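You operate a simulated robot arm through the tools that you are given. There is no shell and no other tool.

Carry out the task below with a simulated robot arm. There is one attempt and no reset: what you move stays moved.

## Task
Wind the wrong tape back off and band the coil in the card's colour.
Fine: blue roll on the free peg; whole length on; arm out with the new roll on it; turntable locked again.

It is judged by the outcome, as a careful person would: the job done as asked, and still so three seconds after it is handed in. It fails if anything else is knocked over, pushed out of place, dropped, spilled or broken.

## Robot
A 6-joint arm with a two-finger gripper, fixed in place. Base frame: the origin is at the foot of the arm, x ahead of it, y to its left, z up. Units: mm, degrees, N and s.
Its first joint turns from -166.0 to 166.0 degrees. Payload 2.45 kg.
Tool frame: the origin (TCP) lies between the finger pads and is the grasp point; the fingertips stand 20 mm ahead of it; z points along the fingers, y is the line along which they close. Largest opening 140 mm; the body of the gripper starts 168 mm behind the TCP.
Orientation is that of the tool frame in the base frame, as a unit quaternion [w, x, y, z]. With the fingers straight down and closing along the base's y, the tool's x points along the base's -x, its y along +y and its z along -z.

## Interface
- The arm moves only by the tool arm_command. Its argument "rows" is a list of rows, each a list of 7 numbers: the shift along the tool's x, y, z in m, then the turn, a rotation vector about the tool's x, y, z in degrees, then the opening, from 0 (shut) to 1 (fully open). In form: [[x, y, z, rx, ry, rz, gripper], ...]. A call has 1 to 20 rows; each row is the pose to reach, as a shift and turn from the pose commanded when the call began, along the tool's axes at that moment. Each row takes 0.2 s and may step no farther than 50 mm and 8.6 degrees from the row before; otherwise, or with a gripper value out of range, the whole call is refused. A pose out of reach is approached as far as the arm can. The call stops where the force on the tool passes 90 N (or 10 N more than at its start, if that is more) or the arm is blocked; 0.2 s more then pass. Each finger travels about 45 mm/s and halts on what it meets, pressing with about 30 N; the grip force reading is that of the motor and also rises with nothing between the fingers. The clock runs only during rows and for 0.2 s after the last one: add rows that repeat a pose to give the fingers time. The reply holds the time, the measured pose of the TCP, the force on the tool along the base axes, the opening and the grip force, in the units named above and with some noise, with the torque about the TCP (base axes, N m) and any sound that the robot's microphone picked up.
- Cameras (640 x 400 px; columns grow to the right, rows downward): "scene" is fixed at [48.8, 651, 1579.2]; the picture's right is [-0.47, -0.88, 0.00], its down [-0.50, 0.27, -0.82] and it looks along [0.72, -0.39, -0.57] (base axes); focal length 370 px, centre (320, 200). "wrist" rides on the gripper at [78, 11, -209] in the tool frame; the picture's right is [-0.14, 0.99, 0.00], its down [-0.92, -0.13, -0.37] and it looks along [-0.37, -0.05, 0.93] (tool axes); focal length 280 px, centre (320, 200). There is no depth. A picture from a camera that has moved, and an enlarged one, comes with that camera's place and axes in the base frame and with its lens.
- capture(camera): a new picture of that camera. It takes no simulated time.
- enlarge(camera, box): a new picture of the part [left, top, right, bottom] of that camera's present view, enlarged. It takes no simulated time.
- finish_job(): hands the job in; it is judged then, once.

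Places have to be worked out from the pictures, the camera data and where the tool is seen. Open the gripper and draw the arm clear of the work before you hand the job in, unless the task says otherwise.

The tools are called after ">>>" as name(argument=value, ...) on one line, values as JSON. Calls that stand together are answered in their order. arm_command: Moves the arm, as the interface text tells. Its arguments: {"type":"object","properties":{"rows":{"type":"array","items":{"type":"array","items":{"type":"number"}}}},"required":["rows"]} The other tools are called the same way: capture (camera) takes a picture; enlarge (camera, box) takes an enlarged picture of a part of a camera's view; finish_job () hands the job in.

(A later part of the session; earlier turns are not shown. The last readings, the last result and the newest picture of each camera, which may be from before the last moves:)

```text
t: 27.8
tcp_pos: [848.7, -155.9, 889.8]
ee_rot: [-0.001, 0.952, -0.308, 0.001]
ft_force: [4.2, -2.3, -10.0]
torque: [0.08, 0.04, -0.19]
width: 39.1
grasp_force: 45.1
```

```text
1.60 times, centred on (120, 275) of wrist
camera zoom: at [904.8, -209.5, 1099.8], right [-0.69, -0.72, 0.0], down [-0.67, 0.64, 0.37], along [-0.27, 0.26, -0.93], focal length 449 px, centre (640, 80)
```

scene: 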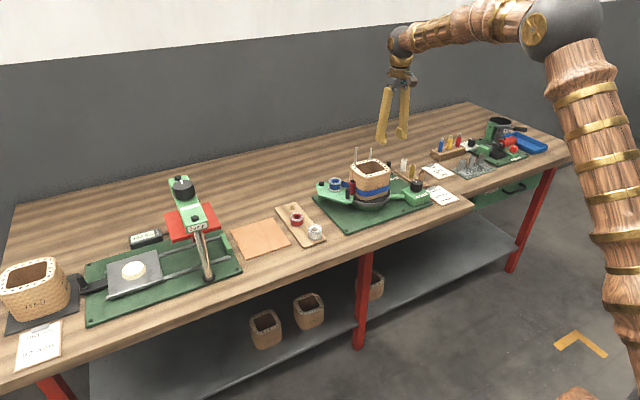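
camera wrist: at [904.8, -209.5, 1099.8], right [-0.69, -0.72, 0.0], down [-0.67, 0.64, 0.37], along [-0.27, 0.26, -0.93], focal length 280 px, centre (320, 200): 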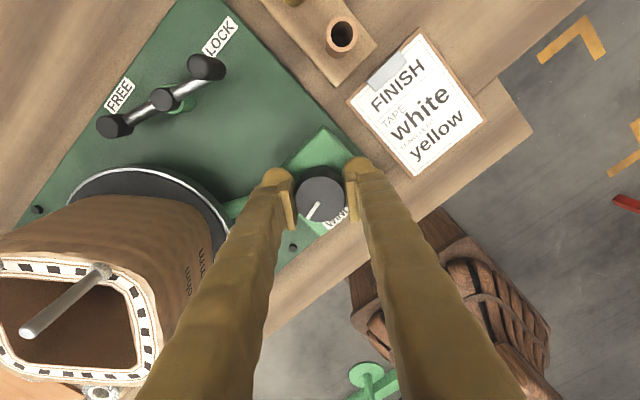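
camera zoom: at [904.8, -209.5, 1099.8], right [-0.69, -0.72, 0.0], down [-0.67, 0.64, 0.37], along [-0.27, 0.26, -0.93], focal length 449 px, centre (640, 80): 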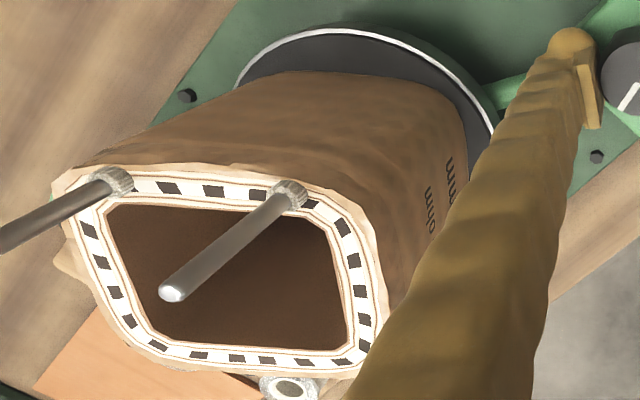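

The roll is fuller; the hidden +y face may still hold a bit. I turn 40° further counter-clockwise.

>>> arm_command(rows=[[0, 0, 0, 0, 0, -7, 0.2], [0, 0, 0, 0, 0, -14, 0.2], [0, 0, 0, 0, 0, -21, 0.2], [0, 0, 0, 0, 0, -28, 0.2], [0, 0, 0, 0, 0, -35, 0.2], [0, 0, 0, 0, 0, -42, 0.2]])

>>> enlarge(camera="scene", box=[310, 140, 430, 220])

>>> capture(camera="wrist")

```text
t: 28.7
tcp_pos: [848.4, -154.2, 889.0]
ee_rot: [0.012, 0.99, -0.142, 0.0]
ft_force: [-0.8, -12.0, -3.0]
torque: [-0.1, 0.01, 0.04]
width: 39.5
grasp_force: 8.2
out of reach, approached as far as the arm can: row 3, 4
stopped in row 4: the force on the tool passed its limit at 96 N (the readings are from after the stop); the commanded pose is now the measured one
```

```text
5.00 times, centred on (370, 180) of scene
camera zoom: at [48.8, 651.0, 1579.2], right [-0.47, -0.88, 0.0], down [-0.5, 0.27, -0.82], along [0.72, -0.39, -0.57], focal length 1848 px, centre (70, 300)
```

zoom: 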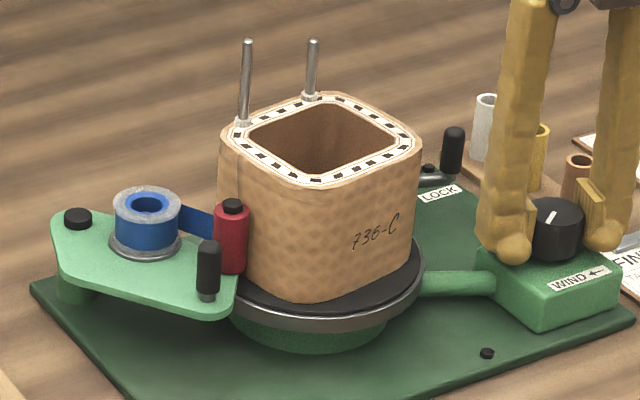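

```text
taken
camera wrist: at [920.7, -181.2, 1099.9], right [-0.41, -0.91, 0.02], down [-0.85, 0.39, 0.36], along [-0.34, 0.13, -0.93], focal length 280 px, centre (320, 200)
```

wrist: 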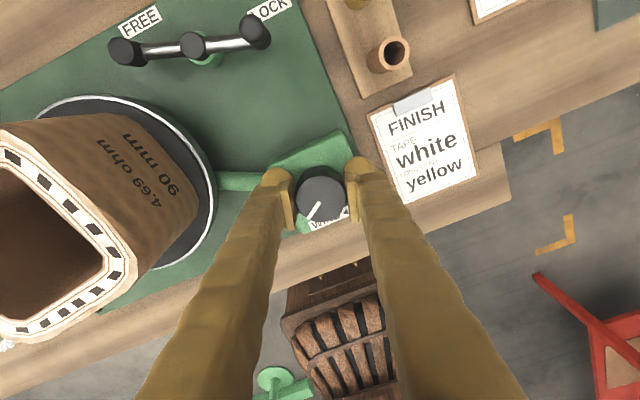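

The wrist reached its turning limit after one full coil revolution (the 736‑C mark is back where it began). I release, lift, remove the tiny tilt and turn the wrist back.

>>> arm_command(rows=[[0, 0, 0, 0, 0, 0, 0.4], [0, 0, 0, 0, 0, 0, 0.45], [0, 0, -0.04, 0.7, -0.1, 0, 0.45], [0, 0, -0.08, 1.36, -0.2, 0, 0.45], [0, 0, -0.12, 1.36, -0.2, 0, 0.45], [0, 0, -0.12, 1.36, -0.2, 0, 0.45]])

>>> arm_command(rows=[[0, 0, 0, 0, 0, 8.2, 0.45], [0, 0, 0, 0, 0, 16.4, 0.45], [0, 0, 0, 0, 0, 24.6, 0.45], [0, 0, 0, 0, 0, 32.8, 0.45], [0, 0, 0, 0, 0, 41, 0.45], [0, 0, 0, 0, 0, 49.2, 0.45], [0, 0, 0, 0, 0, 57.4, 0.45], [0, 0, 0, 0, 0, 65.6, 0.45], [0, 0, 0, 0, 0, 73.8, 0.45], [0, 0, 0, 0, 0, 82, 0.45], [0, 0, 0, 0, 0, 82, 0.45]])

>>> capture(camera="scene")

```text
t: 30.1
tcp_pos: [849.5, -144.3, 1009.9]
ee_rot: [0.004, 0.989, -0.147, 0.001]
ft_force: [0.4, 0.0, 0.7]
torque: [0.01, 0.0, -0.01]
width: 63.0
grasp_force: 0.0
out of reach, approached as far as the arm can: row 4, 5, 6
```

```text
t: 32.5
tcp_pos: [849.2, -144.9, 1010.1]
ee_rot: [0.001, -0.653, 0.757, 0.0]
ft_force: [-0.1, -0.1, 0.7]
torque: [-0.02, -0.01, 0.01]
width: 63.0
grasp_force: 0.1
```

```text
taken
```

scene: 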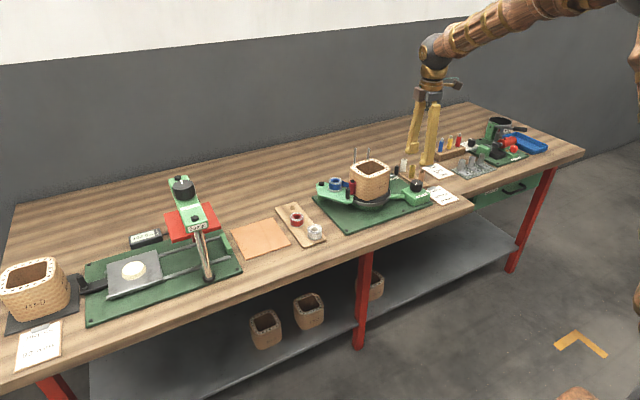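

Blue is off all the visible faces. I rise and swing to the other side with the camera facing −y, to see the coil's +y face and the arm.

>>> arm_command(rows=[[0, 0, -0.035, 0, 0, 8.2, 0.45], [0, 0, -0.07, 0, 0, 16.4, 0.45], [0, 0, -0.105, 0, 0, 24.6, 0.45], [-0.044, -0.007, -0.105, 0, 0, 32.8, 0.45], [-0.088, -0.014, -0.105, 0, 0, 41, 0.45], [-0.132, -0.021, -0.105, 0, 0, 49.2, 0.45], [-0.176, -0.028, -0.105, 0, 0, 57.4, 0.45], [-0.22, -0.035, -0.105, 0, 0, 65.6, 0.45], [-0.264, -0.042, -0.105, 0, 0, 73.8, 0.45], [-0.264, -0.042, -0.105, 0, 0, 82, 0.45], [-0.264, -0.042, -0.105, 0, 0, 90.2, 0.45], [-0.264, -0.042, -0.105, 0, 0, 98.4, 0.45], [-0.264, -0.042, -0.105, 0, 0, 106.6, 0.45], [-0.264, -0.042, -0.105, 0, 0, 114.8, 0.45], [-0.264, -0.042, -0.105, 0, 0, 123, 0.45], [-0.264, -0.042, -0.105, 0, 0, 131.2, 0.45], [-0.264, -0.042, -0.105, 0, 0, 139.4, 0.45], [-0.264, -0.042, -0.105, 0, 0, 147.6, 0.45], [-0.264, -0.042, -0.105, 0, 0, 155.8, 0.45], [-0.264, -0.042, -0.105, 0, 0, 164, 0.45]])

>>> capture(camera="wrist")

```text
t: 36.7
tcp_pos: [929.7, 110.0, 1113.9]
ee_rot: [0.0, 0.659, 0.752, 0.0]
ft_force: [-0.3, -0.1, 0.0]
torque: [-0.01, 0.01, 0.0]
width: 62.7
grasp_force: 0.0
```

```text
taken
camera wrist: at [929.5, 190.5, 1323.8], right [1.0, -0.01, 0.0], down [-0.01, -0.93, 0.37], along [0.0, -0.37, -0.93], focal length 280 px, centre (320, 200)
```

wrist: 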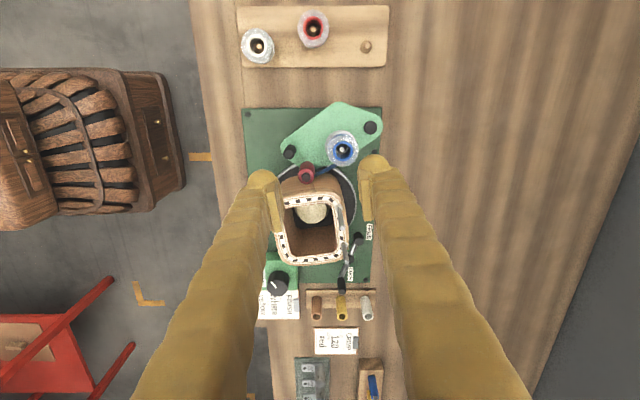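

>>> enlarge(camera="wrist", box=[250, 90, 410, 210])

>>> enlarge(camera="wrist", box=[230, 0, 400, 80])

```text
3.33 times, centred on (330, 150) of wrist
camera zoom: at [929.5, 190.5, 1323.8], right [1.0, -0.01, 0.0], down [-0.01, -0.93, 0.37], along [0.0, -0.37, -0.93], focal length 935 px, centre (287, 367)
```

zoom: 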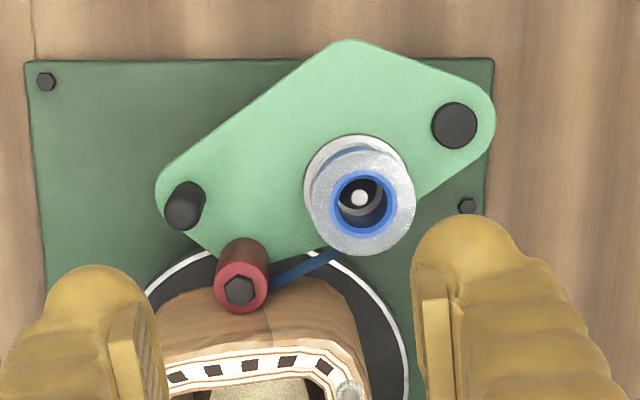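

```text
3.76 times, centred on (315, 40) of wrist
camera zoom: at [929.5, 190.5, 1323.8], right [1.0, -0.01, 0.0], down [-0.01, -0.93, 0.37], along [0.0, -0.37, -0.93], focal length 1056 px, centre (339, 802)
```

zoom: 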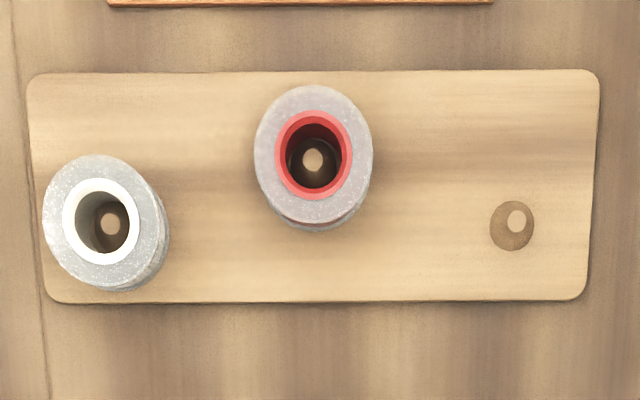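

The blue is fully off the coil; only a leader between roll and roller. The arm's handle is at (886,104,924), its pivot at (1006,133). With fingers closing along x I come down over the handle.

>>> arm_command(rows=[[0.0048, -0.0437, 0.02, 0, 0, 7.6, 0.32], [0.0048, -0.0437, 0.065, 0, 0, 7.6, 0.32], [0.0048, -0.0437, 0.11, 0, 0, 7.6, 0.32], [0.0048, -0.0437, 0.14, 0, 0, 7.6, 0.32], [0.0048, -0.0437, 0.14, 0, 0, 7.6, 0.32]])

>>> capture(camera="wrist")

>>> enlarge(camera="scene", box=[310, 120, 430, 220])

```text
t: 37.9
tcp_pos: [883.8, 109.4, 975.9]
ee_rot: [0.0, 0.707, 0.707, 0.0]
ft_force: [0.4, -0.1, 0.6]
torque: [-0.01, -0.03, 0.02]
width: 44.8
grasp_force: 0.1
```

```text
taken
camera wrist: at [894.4, 189.1, 1183.8], right [0.99, -0.14, 0.0], down [-0.13, -0.92, 0.37], along [-0.05, -0.37, -0.93], focal length 280 px, centre (320, 200)
```

wrist: 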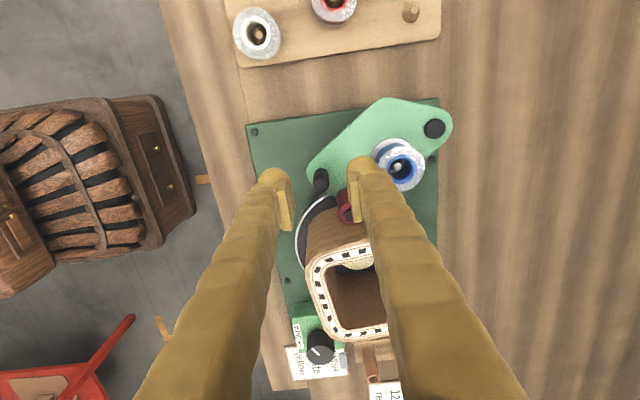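

```text
4.00 times, centred on (370, 170) of scene
camera zoom: at [48.8, 651.0, 1579.2], right [-0.47, -0.88, 0.0], down [-0.5, 0.27, -0.82], along [0.72, -0.39, -0.57], focal length 1478 px, centre (120, 320)
```

zoom: 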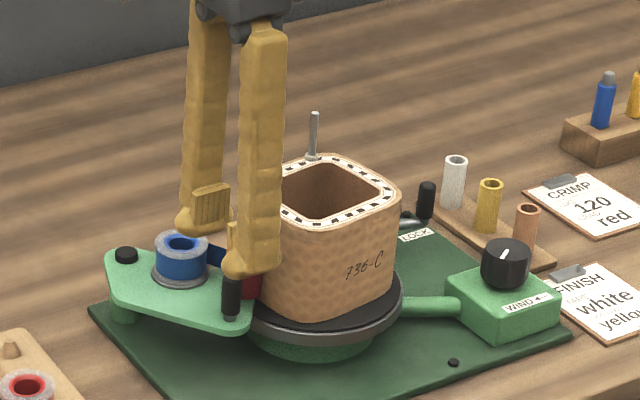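

The handle is centred between the fingers in x; the red roller is close to the +x finger, so I shift 4 mm away from it and come down to z≈910.

>>> arm_command(rows=[[0.004, 0, 0.02, 0, 0, 0, 0.3], [0.004, 0, 0.04, 0, 0, 0, 0.3], [0.004, 0, 0.055, 0, 0, 0, 0.3], [0.004, 0, 0.065, 0, 0, 0, 0.3], [0.004, 0, 0.065, 0, 0, 0, 0.3]])

>>> enlarge(camera="wrist", box=[220, 100, 440, 240])

```text
t: 39.1
tcp_pos: [885.4, 113.0, 909.5]
ee_rot: [0.0, 0.707, 0.707, 0.0]
ft_force: [0.3, 0.0, -0.4]
torque: [0.0, -0.02, 0.0]
width: 42.0
grasp_force: 0.1
```

```text
2.86 times, centred on (330, 170) of wrist
camera zoom: at [896.1, 192.5, 1118.9], right [0.99, -0.14, 0.0], down [-0.13, -0.92, 0.37], along [-0.05, -0.37, -0.93], focal length 801 px, centre (291, 286)
```

zoom: 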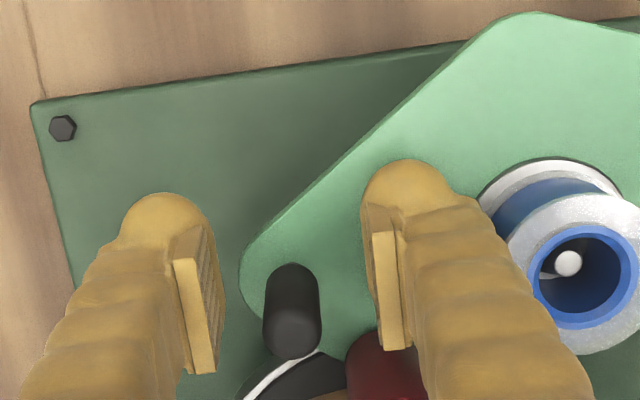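

Handle is between the pads. I close on it.

>>> arm_command(rows=[[-0.002, -0.002, 0, 0, 0, 0, 0.2], [-0.002, -0.002, 0, 0, 0, 0, 0.08], [-0.002, -0.002, 0, 0, 0, 0, 0.06], [-0.002, -0.002, 0, 0, 0, 0, 0.06]])

>>> enlarge(camera="wrist", box=[220, 100, 440, 240])

```text
t: 40.1
tcp_pos: [884.0, 111.3, 910.2]
ee_rot: [0.0, 0.707, 0.708, 0.0]
ft_force: [11.1, 1.1, -2.2]
torque: [0.01, -0.08, 0.1]
width: 16.1
grasp_force: 5.4
```

```text
2.86 times, centred on (330, 170) of wrist
camera zoom: at [894.1, 190.5, 1119.2], right [0.99, -0.14, 0.0], down [-0.13, -0.92, 0.37], along [-0.05, -0.37, -0.93], focal length 801 px, centre (291, 286)
```

zoom: 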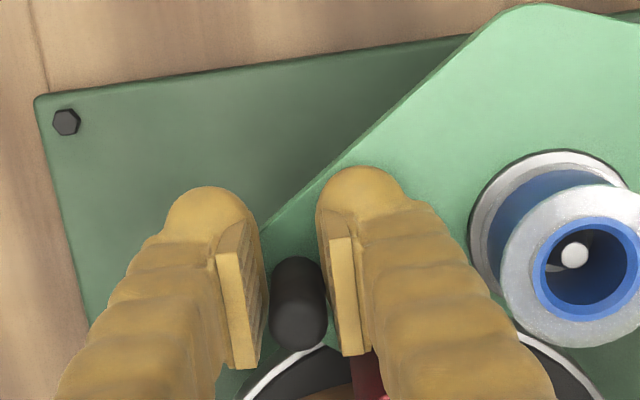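

Gripped (16 mm). I pull the arm outward along its arc.

>>> arm_command(rows=[[0.006, -0.0015, 0, 0, 0, 0, 0.05], [0.013, -0.003, 0, 0, 0, 0, 0.05], [0.02, -0.0035, 0, 0, 0, 0, 0.05], [0.031, -0.004, 0, 0, 0, 0, 0.05], [0.042, -0.0035, 0, 0, 0, 0, 0.05]])

>>> enlarge(camera="scene", box=[290, 120, 430, 230])

>>> enlarge(camera="wrist", box=[220, 100, 440, 240])

```text
t: 41.3
tcp_pos: [880.2, 153.2, 911.3]
ee_rot: [0.002, 0.706, 0.708, 0.0]
ft_force: [25.4, -4.5, -7.1]
torque: [-0.05, -0.27, 0.13]
width: 15.0
grasp_force: 38.6
```

```text
3.64 times, centred on (360, 175) of scene
camera zoom: at [48.8, 651.0, 1579.2], right [-0.47, -0.88, 0.0], down [-0.5, 0.27, -0.82], along [0.72, -0.39, -0.57], focal length 1344 px, centre (174, 291)
```

zoom: 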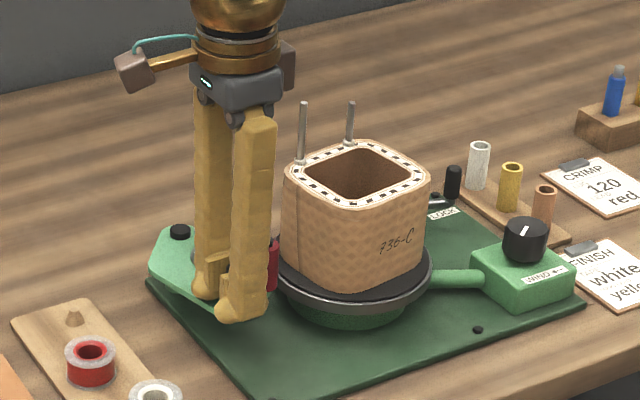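

```text
2.86 times, centred on (330, 170) of wrist
camera zoom: at [891.1, 231.9, 1119.2], right [0.99, -0.14, 0.0], down [-0.13, -0.92, 0.37], along [-0.05, -0.37, -0.93], focal length 801 px, centre (291, 286)
```

zoom: 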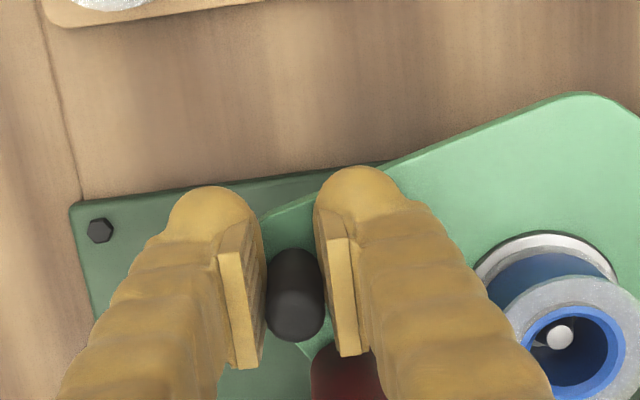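

The arm follows. I continue, biasing slightly toward +x since the handle pulls that way.

>>> arm_command(rows=[[0.007, 0.0025, 0, 0, 0, 0, 0.05], [0.014, 0.004, 0, 0, 0, 0, 0.05], [0.0216, 0.0058, 0, 0, 0, 0, 0.05], [0.029, 0.0083, 0, 0, 0, 0, 0.05], [0.036, 0.011, 0, 0, 0, 0, 0.05], [0.042, 0.0138, 0, 0, 0, 0, 0.05]])

>>> enlarge(camera="scene", box=[290, 120, 430, 230])

>>> enlarge(camera="wrist", box=[200, 60, 480, 260])

```text
t: 42.7
tcp_pos: [893.2, 194.8, 910.3]
ee_rot: [-0.001, 0.707, 0.707, -0.001]
ft_force: [-33.4, -10.0, 16.9]
torque: [-0.15, 0.38, -0.23]
width: 14.9
grasp_force: 40.4
```

```text
3.64 times, centred on (360, 175) of scene
camera zoom: at [48.8, 651.0, 1579.2], right [-0.47, -0.88, 0.0], down [-0.5, 0.27, -0.82], along [0.72, -0.39, -0.57], focal length 1344 px, centre (174, 291)
```

zoom: 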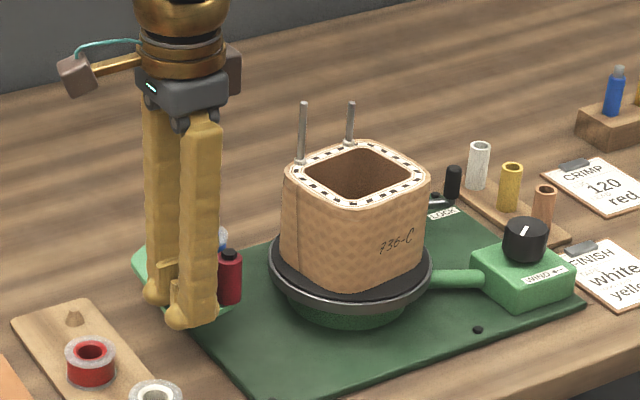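

```text
2.00 times, centred on (340, 160) of wrist
camera zoom: at [903.6, 274.0, 1119.4], right [0.99, -0.14, 0.0], down [-0.13, -0.92, 0.37], along [-0.05, -0.37, -0.93], focal length 561 px, centre (280, 280)
```

zoom: 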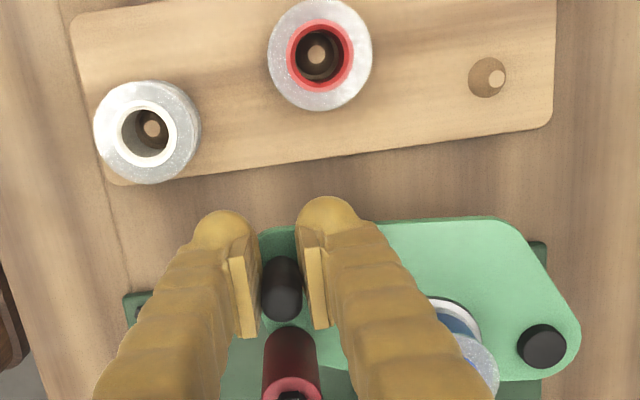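

The arm is now about 40° out. I go a little further to look for its stop, easing the x load.

>>> arm_command(rows=[[0.0, -0.002, 0, 0, 0, 0, 0.05], [0.006, 0.0005, 0, 0, 0, 0, 0.05], [0.012, 0.0035, 0, 0, 0, 0, 0.05], [0.017, 0.007, 0, 0, 0, 0, 0.05], [0.017, 0.007, 0, 0, 0, 0, 0.05]])

>>> enlarge(camera="wrist", box=[200, 60, 480, 260])

```text
t: 43.9
tcp_pos: [902.0, 213.2, 910.3]
ee_rot: [0.0, 0.707, 0.708, 0.0]
ft_force: [0.6, 1.1, 0.2]
torque: [0.0, -0.01, -0.06]
width: 6.8
grasp_force: 0.1
```

```text
2.00 times, centred on (340, 160) of wrist
camera zoom: at [912.0, 291.5, 1119.4], right [0.99, -0.14, 0.0], down [-0.13, -0.92, 0.37], along [-0.05, -0.37, -0.93], focal length 561 px, centre (280, 280)
```

zoom: 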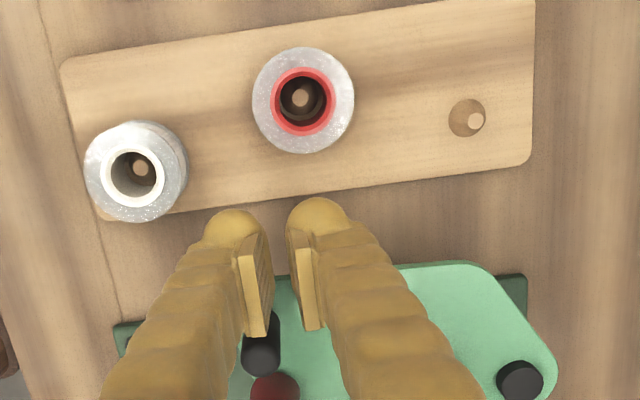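

The fingers slid off at the arm's outer stop; arm is out. I lift and look at the roll's new place.

>>> arm_command(rows=[[0.002, 0, -0.03, 0, 0, 0, 0.3], [0, 0, -0.07, 0, 0, 0, 0.45], [-0.03, 0.02, -0.1, 0, 0, 0, 0.5], [-0.06, 0.05, -0.11, 0, 0, 0, 0.55], [-0.06, 0.05, -0.11, 0, 0, 0, 0.6], [-0.06, 0.05, -0.11, 0, 0, 0, 0.6]])

>>> capture(camera="wrist")

>>> enlarge(camera="scene", box=[290, 140, 430, 230])

```text
t: 45.3
tcp_pos: [953.0, 152.6, 1017.6]
ee_rot: [0.0, 0.706, 0.708, 0.001]
ft_force: [-0.7, 0.3, 0.1]
torque: [0.04, 0.02, 0.03]
width: 83.9
grasp_force: 0.1
```

```text
taken
camera wrist: at [963.7, 231.0, 1228.2], right [0.99, -0.14, 0.0], down [-0.13, -0.92, 0.37], along [-0.05, -0.37, -0.93], focal length 280 px, centre (320, 200)
```

wrist: 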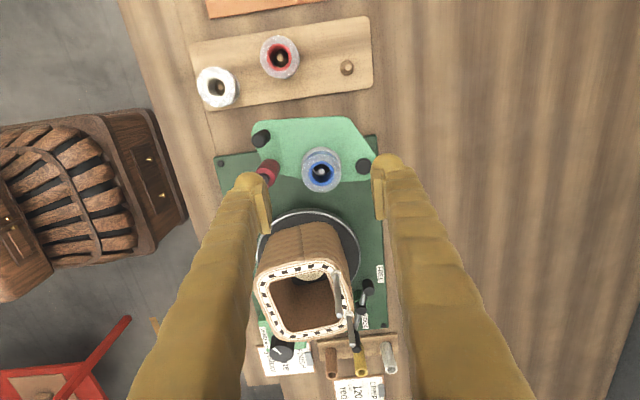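

```text
4.44 times, centred on (360, 185) of scene
camera zoom: at [48.8, 651.0, 1579.2], right [-0.47, -0.88, 0.0], down [-0.5, 0.27, -0.82], along [0.72, -0.39, -0.57], focal length 1642 px, centre (142, 267)
```

zoom: 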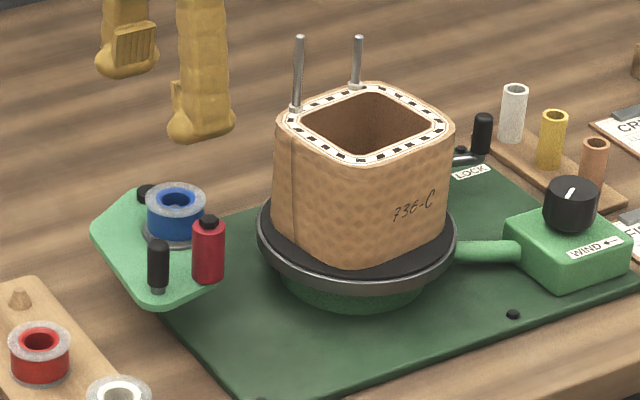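

I measure the blue roll more precisely with an enlarged wrist view.

>>> enlarge(camera="wrist", box=[270, 110, 390, 210])

>>> enlarge(camera="wrist", box=[180, 10, 390, 120])

```text
4.00 times, centred on (330, 160) of wrist
camera zoom: at [963.7, 231.0, 1228.2], right [0.99, -0.14, 0.0], down [-0.13, -0.92, 0.37], along [-0.05, -0.37, -0.93], focal length 1122 px, centre (280, 360)
```

zoom: 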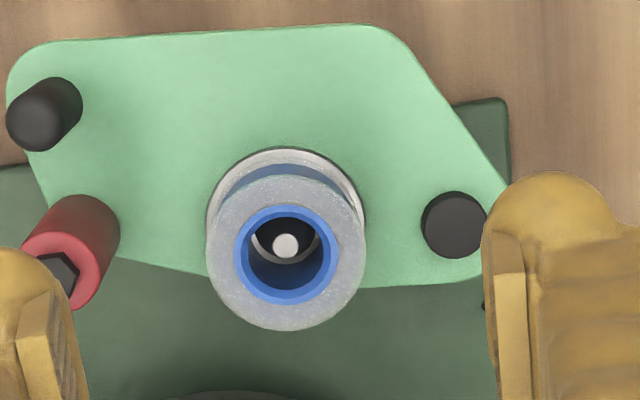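

```text
3.05 times, centred on (285, 65) of wrist
camera zoom: at [963.7, 231.0, 1228.2], right [0.99, -0.14, 0.0], down [-0.13, -0.92, 0.37], along [-0.05, -0.37, -0.93], focal length 854 px, centre (427, 611)
```

zoom: 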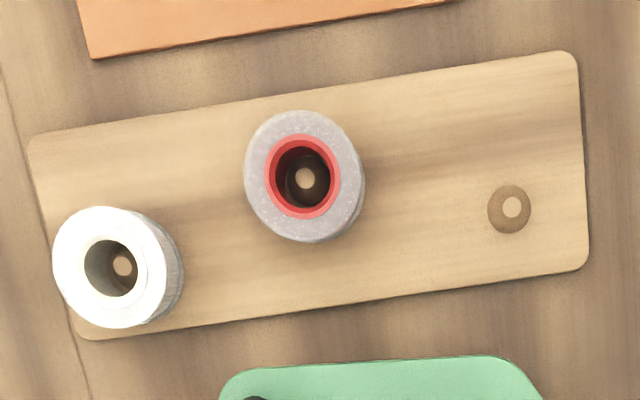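

Blue roll centre ≈ (952,138), top z 912, flange Ø 46, spindle tip z≈903. I turn the fingers to close along y and centre over the roll.

>>> arm_command(rows=[[-0.004, 0, 0, 0, 0, -8.2, 0.6], [-0.008, 0, 0, 0, 0, -16.4, 0.6], [-0.0145, -0.0007, 0, 0, 0, -24.6, 0.6], [-0.0145, -0.0007, 0, 0, 0, -32.8, 0.6], [-0.0145, -0.0007, 0, 0, 0, -41, 0.6], [-0.0145, -0.0007, 0, 0, 0, -49.2, 0.6], [-0.0145, -0.0007, 0, 0, 0, -57.4, 0.6], [-0.0145, -0.0007, 0, 0, 0, -65.6, 0.6], [-0.0145, -0.0007, 0, 0, 0, -73.8, 0.6], [-0.0145, -0.0007, 0, 0, 0, -82, 0.55], [-0.0145, -0.0007, 0, 0, 0, -90, 0.5], [-0.0145, -0.0007, 0, 0, 0, -90, 0.5]])

>>> capture(camera="wrist")

>>> enlarge(camera="wrist", box=[260, 110, 400, 210])

```text
t: 47.9
tcp_pos: [952.0, 138.0, 1020.1]
ee_rot: [0.0, -0.001, 1.0, -0.001]
ft_force: [-0.5, -0.8, 0.1]
torque: [-0.02, 0.03, -0.02]
width: 69.9
grasp_force: 0.0
```

```text
taken
camera wrist: at [872.5, 149.5, 1229.8], right [0.14, 0.99, 0.0], down [0.92, -0.13, 0.37], along [0.37, -0.05, -0.93], focal length 280 px, centre (320, 200)
```

wrist: 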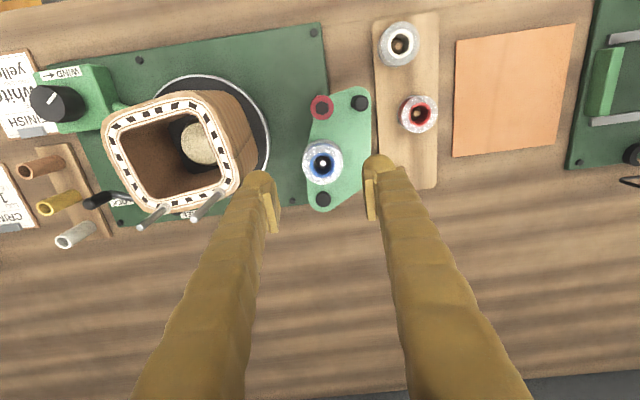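

```text
4.00 times, centred on (330, 160) of wrist
camera zoom: at [872.5, 149.5, 1229.8], right [0.14, 0.99, 0.0], down [0.92, -0.13, 0.37], along [0.37, -0.05, -0.93], focal length 1122 px, centre (280, 360)
```

zoom: 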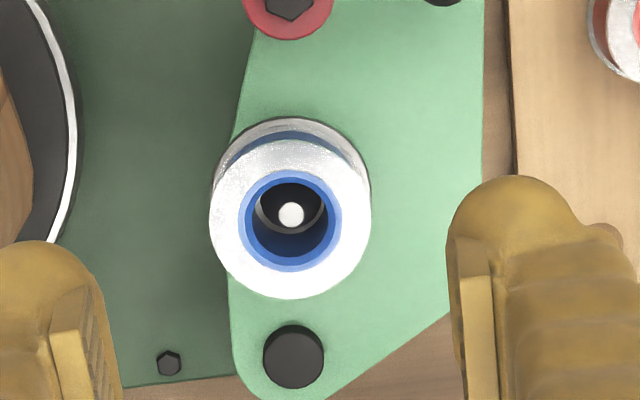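

Two views average to (954.5,139.5). I lower over the roll to z≈907 with the fingers 70 mm apart.

>>> arm_command(rows=[[-0.0025, 0.0015, 0.04, 0, 0, 0, 0.5], [-0.0025, 0.0015, 0.08, 0, 0, 0, 0.5], [-0.0025, 0.0015, 0.1, 0, 0, 0, 0.5], [-0.0025, 0.0015, 0.112, 0, 0, 0, 0.5], [-0.0025, 0.0015, 0.112, 0, 0, 0, 0.5]])

>>> enlarge(camera="wrist", box=[220, 130, 420, 250])

>>> enlarge(camera="scene", box=[300, 150, 380, 220])

```text
t: 49.1
tcp_pos: [951.6, 139.9, 910.2]
ee_rot: [0.0, 0.0, 1.0, 0.0]
ft_force: [-0.4, 0.0, -0.2]
torque: [0.05, 0.01, -0.01]
width: 70.1
grasp_force: 0.1
```

```text
3.20 times, centred on (320, 190) of wrist
camera zoom: at [873.5, 151.3, 1118.9], right [0.14, 0.99, 0.0], down [0.92, -0.13, 0.37], along [0.36, -0.05, -0.93], focal length 897 px, centre (320, 232)
```

zoom: 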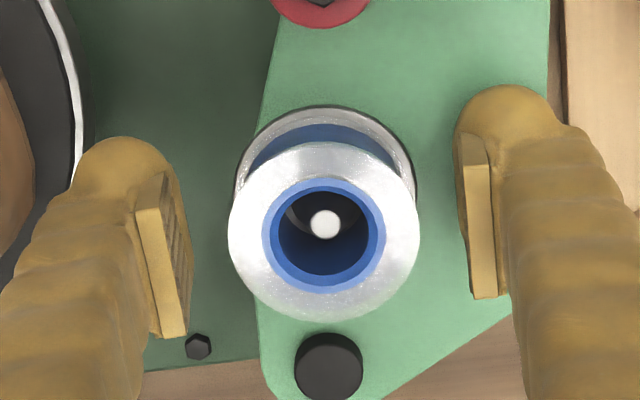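

```text
5.71 times, centred on (340, 185) of scene
camera zoom: at [48.8, 651.0, 1579.2], right [-0.47, -0.88, 0.0], down [-0.5, 0.27, -0.82], along [0.72, -0.39, -0.57], focal length 2112 px, centre (206, 286)
```

zoom: 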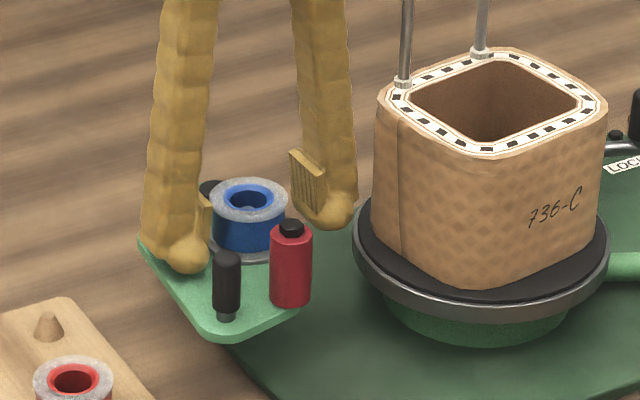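

Seen from here the roll is about 3–4 mm further in +x. I shift 3 mm, go down 3 mm, and close.

>>> arm_command(rows=[[-0.003, 0.0005, 0.0, 0, 0, 0, 0.5], [-0.003, 0.0005, 0.003, 0, 0, 0, 0.4], [-0.003, 0.0005, 0.003, 0, 0, 0, 0.3], [-0.003, 0.0005, 0.003, 0, 0, 0, 0.27], [-0.003, 0.0005, 0.003, 0, 0, 0, 0.27]])

>>> enlarge(camera="wrist", box=[220, 130, 420, 250])

```text
t: 50.3
tcp_pos: [955.4, 140.2, 908.5]
ee_rot: [0.001, 0.0, 1.0, 0.0]
ft_force: [-5.7, 14.1, 45.3]
torque: [1.86, 0.17, 0.51]
width: 49.6
grasp_force: 8.4
```

```text
3.20 times, centred on (320, 190) of wrist
camera zoom: at [876.8, 151.5, 1117.0], right [0.14, 0.99, 0.0], down [0.92, -0.13, 0.37], along [0.37, -0.05, -0.93], focal length 897 px, centre (320, 232)
```

zoom: 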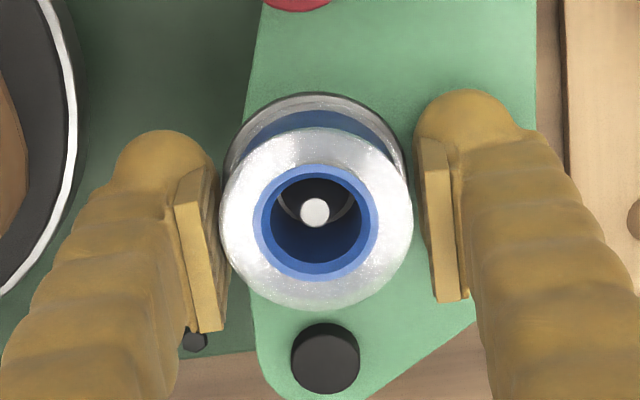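

A fingertip is pressing on the seat's rim (45 N up). I open slightly, raise 5 mm and close again.

>>> arm_command(rows=[[0, 0, 0, 0, 0, 0, 0.42], [0, 0, -0.003, 0, 0, 0, 0.42], [0, 0, -0.006, 0, 0, 0, 0.42], [0, 0, -0.006, 0, 0, 0, 0.42]])

>>> arm_command(rows=[[0, 0, 0, 0, 0, 0, 0.36], [0, 0, 0, 0, 0, 0, 0.3], [0, 0, 0, 0, 0, 0, 0.28], [0, 0, 0, 0, 0, 0, 0.28]])

>>> enlarge(camera="wrist", box=[220, 130, 420, 250])

```text
t: 51.3
tcp_pos: [954.7, 141.4, 910.6]
ee_rot: [0.0, -0.001, 1.0, -0.001]
ft_force: [0.6, 0.9, 0.1]
torque: [0.0, -0.05, -0.02]
width: 58.9
grasp_force: 0.1
```

```text
t: 52.3
tcp_pos: [956.0, 138.9, 912.4]
ee_rot: [0.001, 0.0, 1.0, 0.0]
ft_force: [0.2, 0.5, 0.2]
torque: [0.0, 0.05, 0.04]
width: 44.1
grasp_force: 30.2
```

```text
3.20 times, centred on (320, 190) of wrist
camera zoom: at [877.2, 151.7, 1120.9], right [0.14, 0.99, 0.0], down [0.92, -0.13, 0.37], along [0.37, -0.05, -0.93], focal length 897 px, centre (320, 232)
```

zoom: 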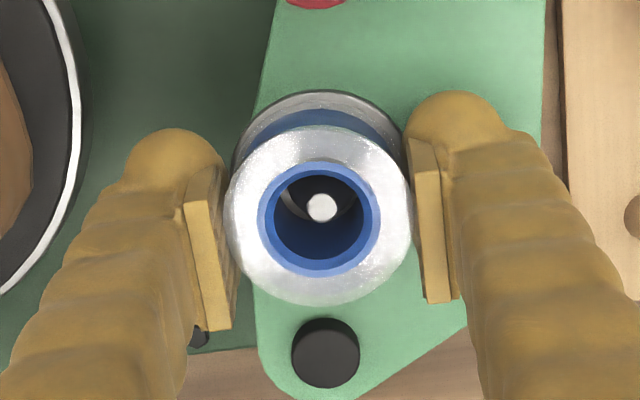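

Gripped at 44 mm with no stray forces. I lift straight up 50 mm.

>>> arm_command(rows=[[0, 0, 0, 0, 0, 0, 0.24], [0, 0, -0.008, 0, 0, 0, 0.24], [0, 0, -0.02, 0, 0, 0, 0.24], [0, 0, -0.035, 0, 0, 0, 0.24], [0, 0, -0.055, 0, 0, 0, 0.24], [0, 0, -0.055, 0, 0, 0, 0.24]])

>>> enlarge(camera="scene", box=[290, 130, 390, 220])

>>> enlarge(camera="wrist", box=[220, 130, 420, 250])

```text
t: 53.7
tcp_pos: [954.9, 140.0, 965.0]
ee_rot: [0.0, -0.001, 1.0, 0.0]
ft_force: [0.4, -0.1, -1.2]
torque: [0.03, 0.02, 0.03]
width: 44.4
grasp_force: 29.9
```

```text
4.44 times, centred on (340, 175) of scene
camera zoom: at [48.8, 651.0, 1579.2], right [-0.47, -0.88, 0.0], down [-0.5, 0.27, -0.82], along [0.72, -0.39, -0.57], focal length 1642 px, centre (231, 311)
```

zoom: 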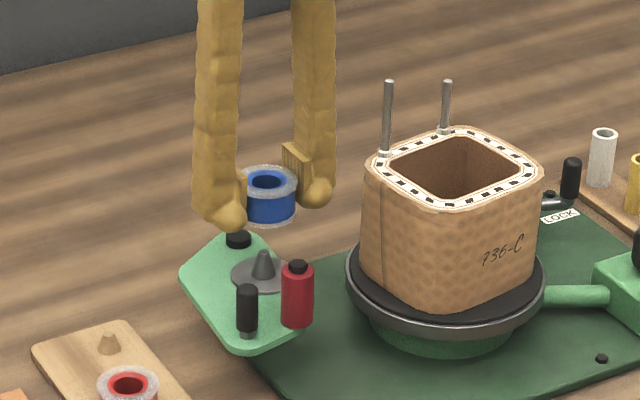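

```text
3.20 times, centred on (320, 190) of wrist
camera zoom: at [877.0, 151.3, 1174.4], right [0.14, 0.99, 0.0], down [0.92, -0.13, 0.37], along [0.36, -0.05, -0.93], focal length 897 px, centre (320, 232)
```

zoom: 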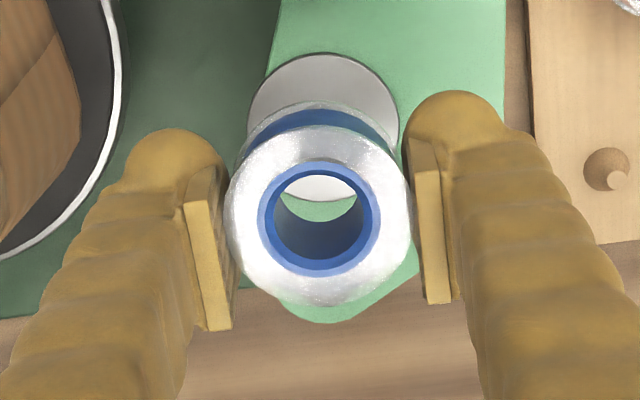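

Blue roll is lifted cleanly; the spindle is a cone, like the pegs. I carry it over the free peg at about (1003.5,249.5).

>>> arm_command(rows=[[-0.01, 0.025, 0, 0, 0, 0, 0.24], [-0.022, 0.055, 0, 0, 0, 0, 0.24], [-0.035, 0.085, 0, 0, 0, 0, 0.24], [-0.048, 0.1095, 0, 0, 0, 0, 0.24], [-0.048, 0.1095, 0.02, 0, 0, 0, 0.24], [-0.048, 0.1095, 0.04, 0, 0, 0, 0.24], [-0.048, 0.1095, 0.055, 0, 0, 0, 0.24], [-0.048, 0.1095, 0.055, 0, 0, 0, 0.24]])

>>> enlarge(camera="wrist", box=[220, 130, 420, 250])

>>> enlarge(camera="scene", box=[260, 150, 350, 240])

```text
t: 55.5
tcp_pos: [1003.5, 249.6, 909.8]
ee_rot: [0.0, -0.002, 1.0, 0.0]
ft_force: [0.1, 0.5, 0.5]
torque: [0.01, -0.02, 0.02]
width: 44.4
grasp_force: 30.4
```

```text
3.20 times, centred on (320, 190) of wrist
camera zoom: at [925.4, 260.7, 1119.6], right [0.14, 0.99, 0.0], down [0.92, -0.13, 0.37], along [0.36, -0.05, -0.93], focal length 897 px, centre (320, 232)
```

zoom: 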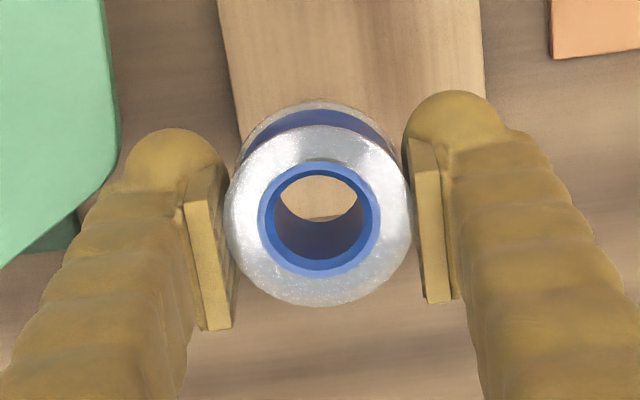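

```text
4.44 times, centred on (305, 195) of scene
camera zoom: at [48.8, 651.0, 1579.2], right [-0.47, -0.88, 0.0], down [-0.5, 0.27, -0.82], along [0.72, -0.39, -0.57], focal length 1642 px, centre (387, 222)
```

zoom: 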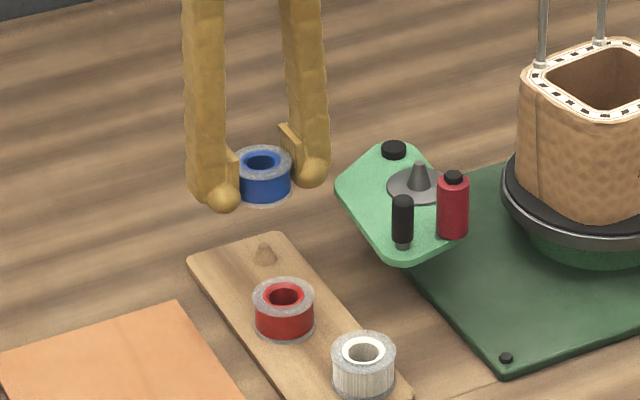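

Columns line up with the peg in the scene view. I lower slowly until the peg's tip is inside the hole and check the forces.

>>> arm_command(rows=[[0, 0, 0.015, 0, 0, 0, 0.24], [0, 0, 0.03, 0, 0, 0, 0.24], [0, 0, 0.038, 0, 0, 0, 0.24], [0, 0, 0.044, 0, 0, 0, 0.24]])

>>> enlarge(camera="wrist", box=[220, 130, 420, 250])

>>> enlarge(camera="scene", box=[260, 150, 350, 240])

```text
t: 56.5
tcp_pos: [1002.5, 249.4, 865.3]
ee_rot: [0.0, -0.001, 1.0, 0.0]
ft_force: [0.3, -0.8, -0.1]
torque: [-0.03, 0.02, 0.01]
width: 44.1
grasp_force: 30.0
```

```text
3.20 times, centred on (320, 190) of wrist
camera zoom: at [924.9, 261.1, 1075.2], right [0.14, 0.99, 0.0], down [0.92, -0.13, 0.37], along [0.36, -0.05, -0.93], focal length 897 px, centre (320, 232)
```

zoom: 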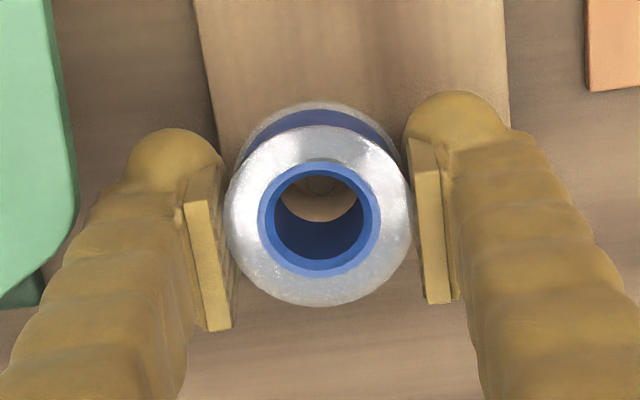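

```text
4.44 times, centred on (305, 195) of scene
camera zoom: at [48.8, 651.0, 1579.2], right [-0.47, -0.88, 0.0], down [-0.5, 0.27, -0.82], along [0.72, -0.39, -0.57], focal length 1642 px, centre (387, 222)
```

zoom: 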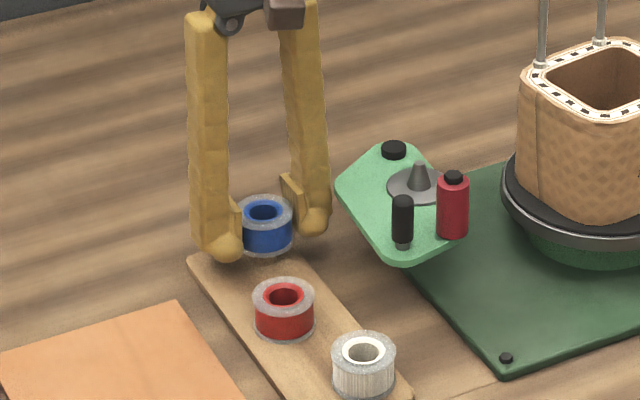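

Through the hole the peg's tip appears where it should for a centred roll. I lower the remaining way in small steps.

>>> arm_command(rows=[[0, 0, 0.004, 0, 0, 0, 0.24], [0, 0, 0.008, 0, 0, 0, 0.24], [0, 0, 0.011, 0, 0, 0, 0.24], [0, 0, 0.013, 0, 0, 0, 0.24]])

>>> enlarge(camera="wrist", box=[220, 130, 420, 250])

>>> enlarge(camera="scene", box=[270, 170, 330, 230])

```text
t: 57.5
tcp_pos: [1004.7, 249.9, 854.2]
ee_rot: [-0.001, -0.001, 1.0, 0.0]
ft_force: [-1.6, 1.0, -0.5]
torque: [0.03, -0.03, -0.04]
width: 44.1
grasp_force: 30.0
```

```text
3.20 times, centred on (320, 190) of wrist
camera zoom: at [925.4, 261.3, 1063.5], right [0.14, 0.99, 0.0], down [0.92, -0.13, 0.37], along [0.37, -0.05, -0.93], focal length 897 px, centre (320, 232)
```

zoom: 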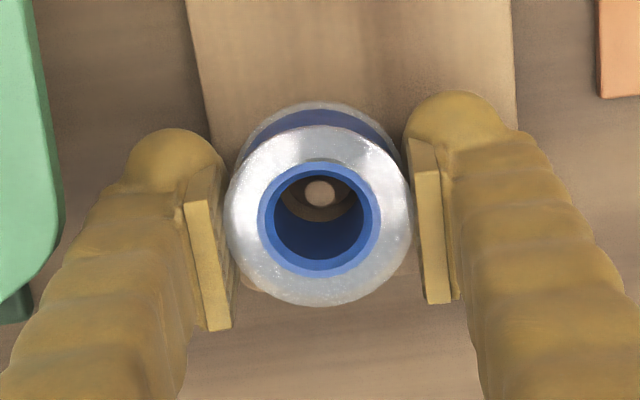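

```text
6.67 times, centred on (300, 200) of scene
camera zoom: at [48.8, 651.0, 1579.2], right [-0.47, -0.88, 0.0], down [-0.5, 0.27, -0.82], along [0.72, -0.39, -0.57], focal length 2463 px, centre (453, 200)
```

zoom: 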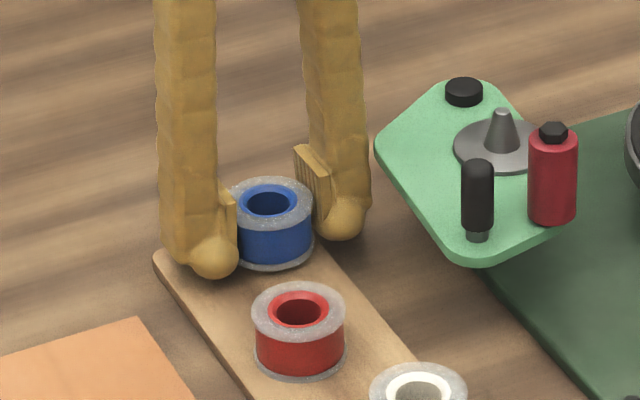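

Still free of contact; I keep lowering in 1.5 mm steps.

>>> arm_command(rows=[[0, 0, 0.0015, 0, 0, 0, 0.24], [0, 0, 0.003, 0, 0, 0, 0.24], [0, 0, 0.0045, 0, 0, 0, 0.24]])

```text
t: 58.3
tcp_pos: [1003.6, 249.4, 849.9]
ee_rot: [0.0, -0.001, 1.0, 0.0]
ft_force: [-0.3, 0.0, -0.2]
torque: [-0.03, 0.01, -0.02]
width: 44.3
grasp_force: 30.3
```

>>> arm_command(rows=[[0, 0, 0.0015, 0, 0, 0, 0.24], [0, 0, 0.003, 0, 0, 0, 0.24]])

>>> enlarge(camera="scene", box=[275, 185, 320, 225])

```text
t: 58.9
tcp_pos: [1004.5, 249.7, 847.6]
ee_rot: [0.001, -0.001, 1.0, 0.0]
ft_force: [-1.7, 0.3, 10.9]
torque: [0.36, 0.03, 0.04]
width: 44.3
grasp_force: 30.6
```

```text
10.00 times, centred on (298, 205) of scene
camera zoom: at [48.8, 651.0, 1579.2], right [-0.47, -0.88, 0.0], down [-0.5, 0.27, -0.82], along [0.72, -0.39, -0.57], focal length 3695 px, centre (545, 150)
```

zoom: 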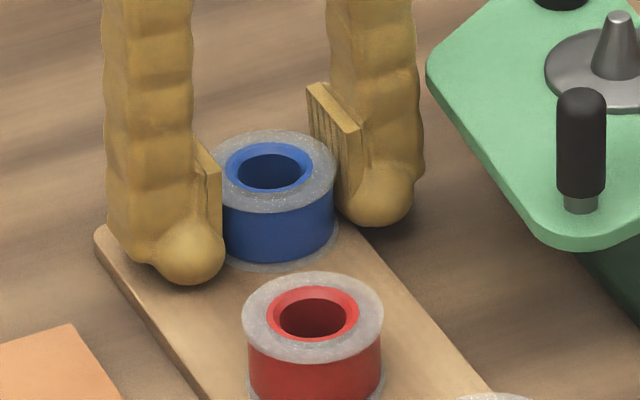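

Contact at 11 N with the roll's lower flange on the board. I release and rise.

>>> arm_command(rows=[[0, 0, 0, 0, 0, 0, 0.34], [0, 0, 0, 0, 0, 0, 0.42], [0, 0, 0, 0, 0, 0, 0.45], [0, 0, -0.02, 0, 0, 0, 0.45], [0, 0, -0.06, 0, 0, 0, 0.45], [0, 0, -0.1, 0, 0, 0, 0.5], [0, 0, -0.1, 0, 0, 0, 0.5]])

>>> enlarge(camera="scene", box=[270, 170, 350, 250])

>>> capture(camera="wrist")

```text
t: 60.5
tcp_pos: [1005.2, 248.1, 947.7]
ee_rot: [0.0, -0.001, 1.0, 0.0]
ft_force: [0.2, -0.3, -0.8]
torque: [-0.01, 0.01, -0.01]
width: 70.2
grasp_force: 0.0
```

```text
5.00 times, centred on (310, 210) of scene
camera zoom: at [48.8, 651.0, 1579.2], right [-0.47, -0.88, 0.0], down [-0.5, 0.27, -0.82], along [0.72, -0.39, -0.57], focal length 1848 px, centre (370, 150)
```

zoom: 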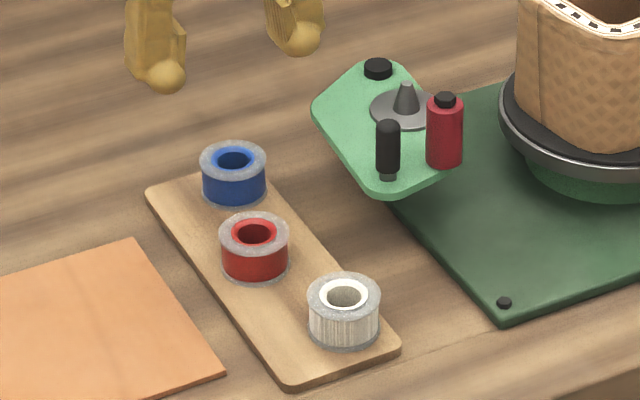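

```text
taken
camera wrist: at [926.8, 259.3, 1156.6], right [0.14, 0.99, 0.0], down [0.92, -0.13, 0.37], along [0.36, -0.05, -0.93], focal length 280 px, centre (320, 200)
```

wrist: 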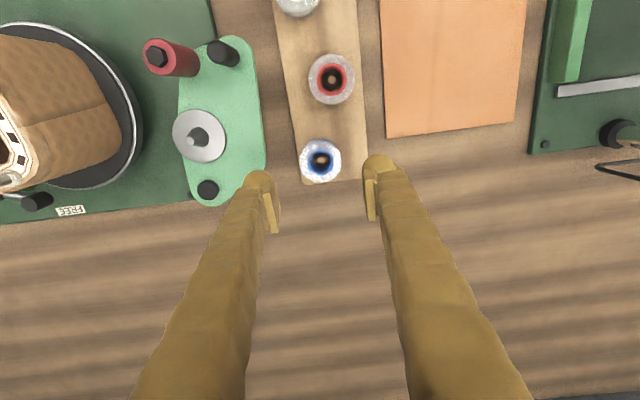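

Blue sits flat on its peg. I measure the empty spindle, then head to the white roll.

>>> enlarge(camera="wrist", box=[130, 20, 290, 220])

>>> arm_command(rows=[[0.04, 0, 0, 0, 0, 0, 0.5], [0.08, 0, 0, 0, 0, 0, 0.5], [0.12, 0, 0, 0, 0, 0, 0.5], [0.166, 0.001, 0, 0, 0, 0, 0.5], [0.166, 0.001, 0, 0, 0, 0, 0.5]])

>>> enlarge(camera="wrist", box=[220, 90, 420, 250])

```text
2.00 times, centred on (210, 120) of wrist
camera zoom: at [926.8, 259.3, 1156.6], right [0.14, 0.99, 0.0], down [0.92, -0.13, 0.37], along [0.36, -0.05, -0.93], focal length 561 px, centre (540, 360)
```

zoom: 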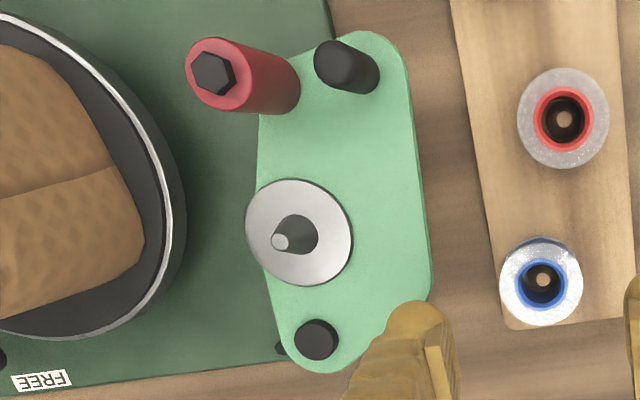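

```text
t: 61.7
tcp_pos: [836.1, 249.5, 947.6]
ee_rot: [0.0, -0.001, 1.0, 0.0]
ft_force: [-0.8, -0.3, 0.5]
torque: [0.01, 0.02, 0.0]
width: 69.8
grasp_force: 0.1
```

```text
2.50 times, centred on (320, 170) of wrist
camera zoom: at [757.9, 260.5, 1156.3], right [0.14, 0.99, 0.0], down [0.92, -0.13, 0.37], along [0.37, -0.05, -0.93], focal length 701 px, centre (320, 275)
```

zoom: 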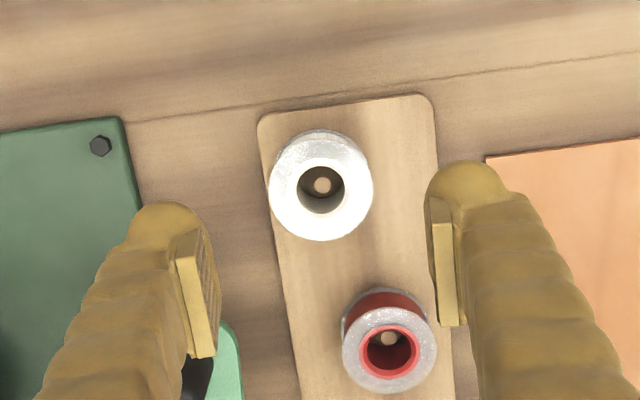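

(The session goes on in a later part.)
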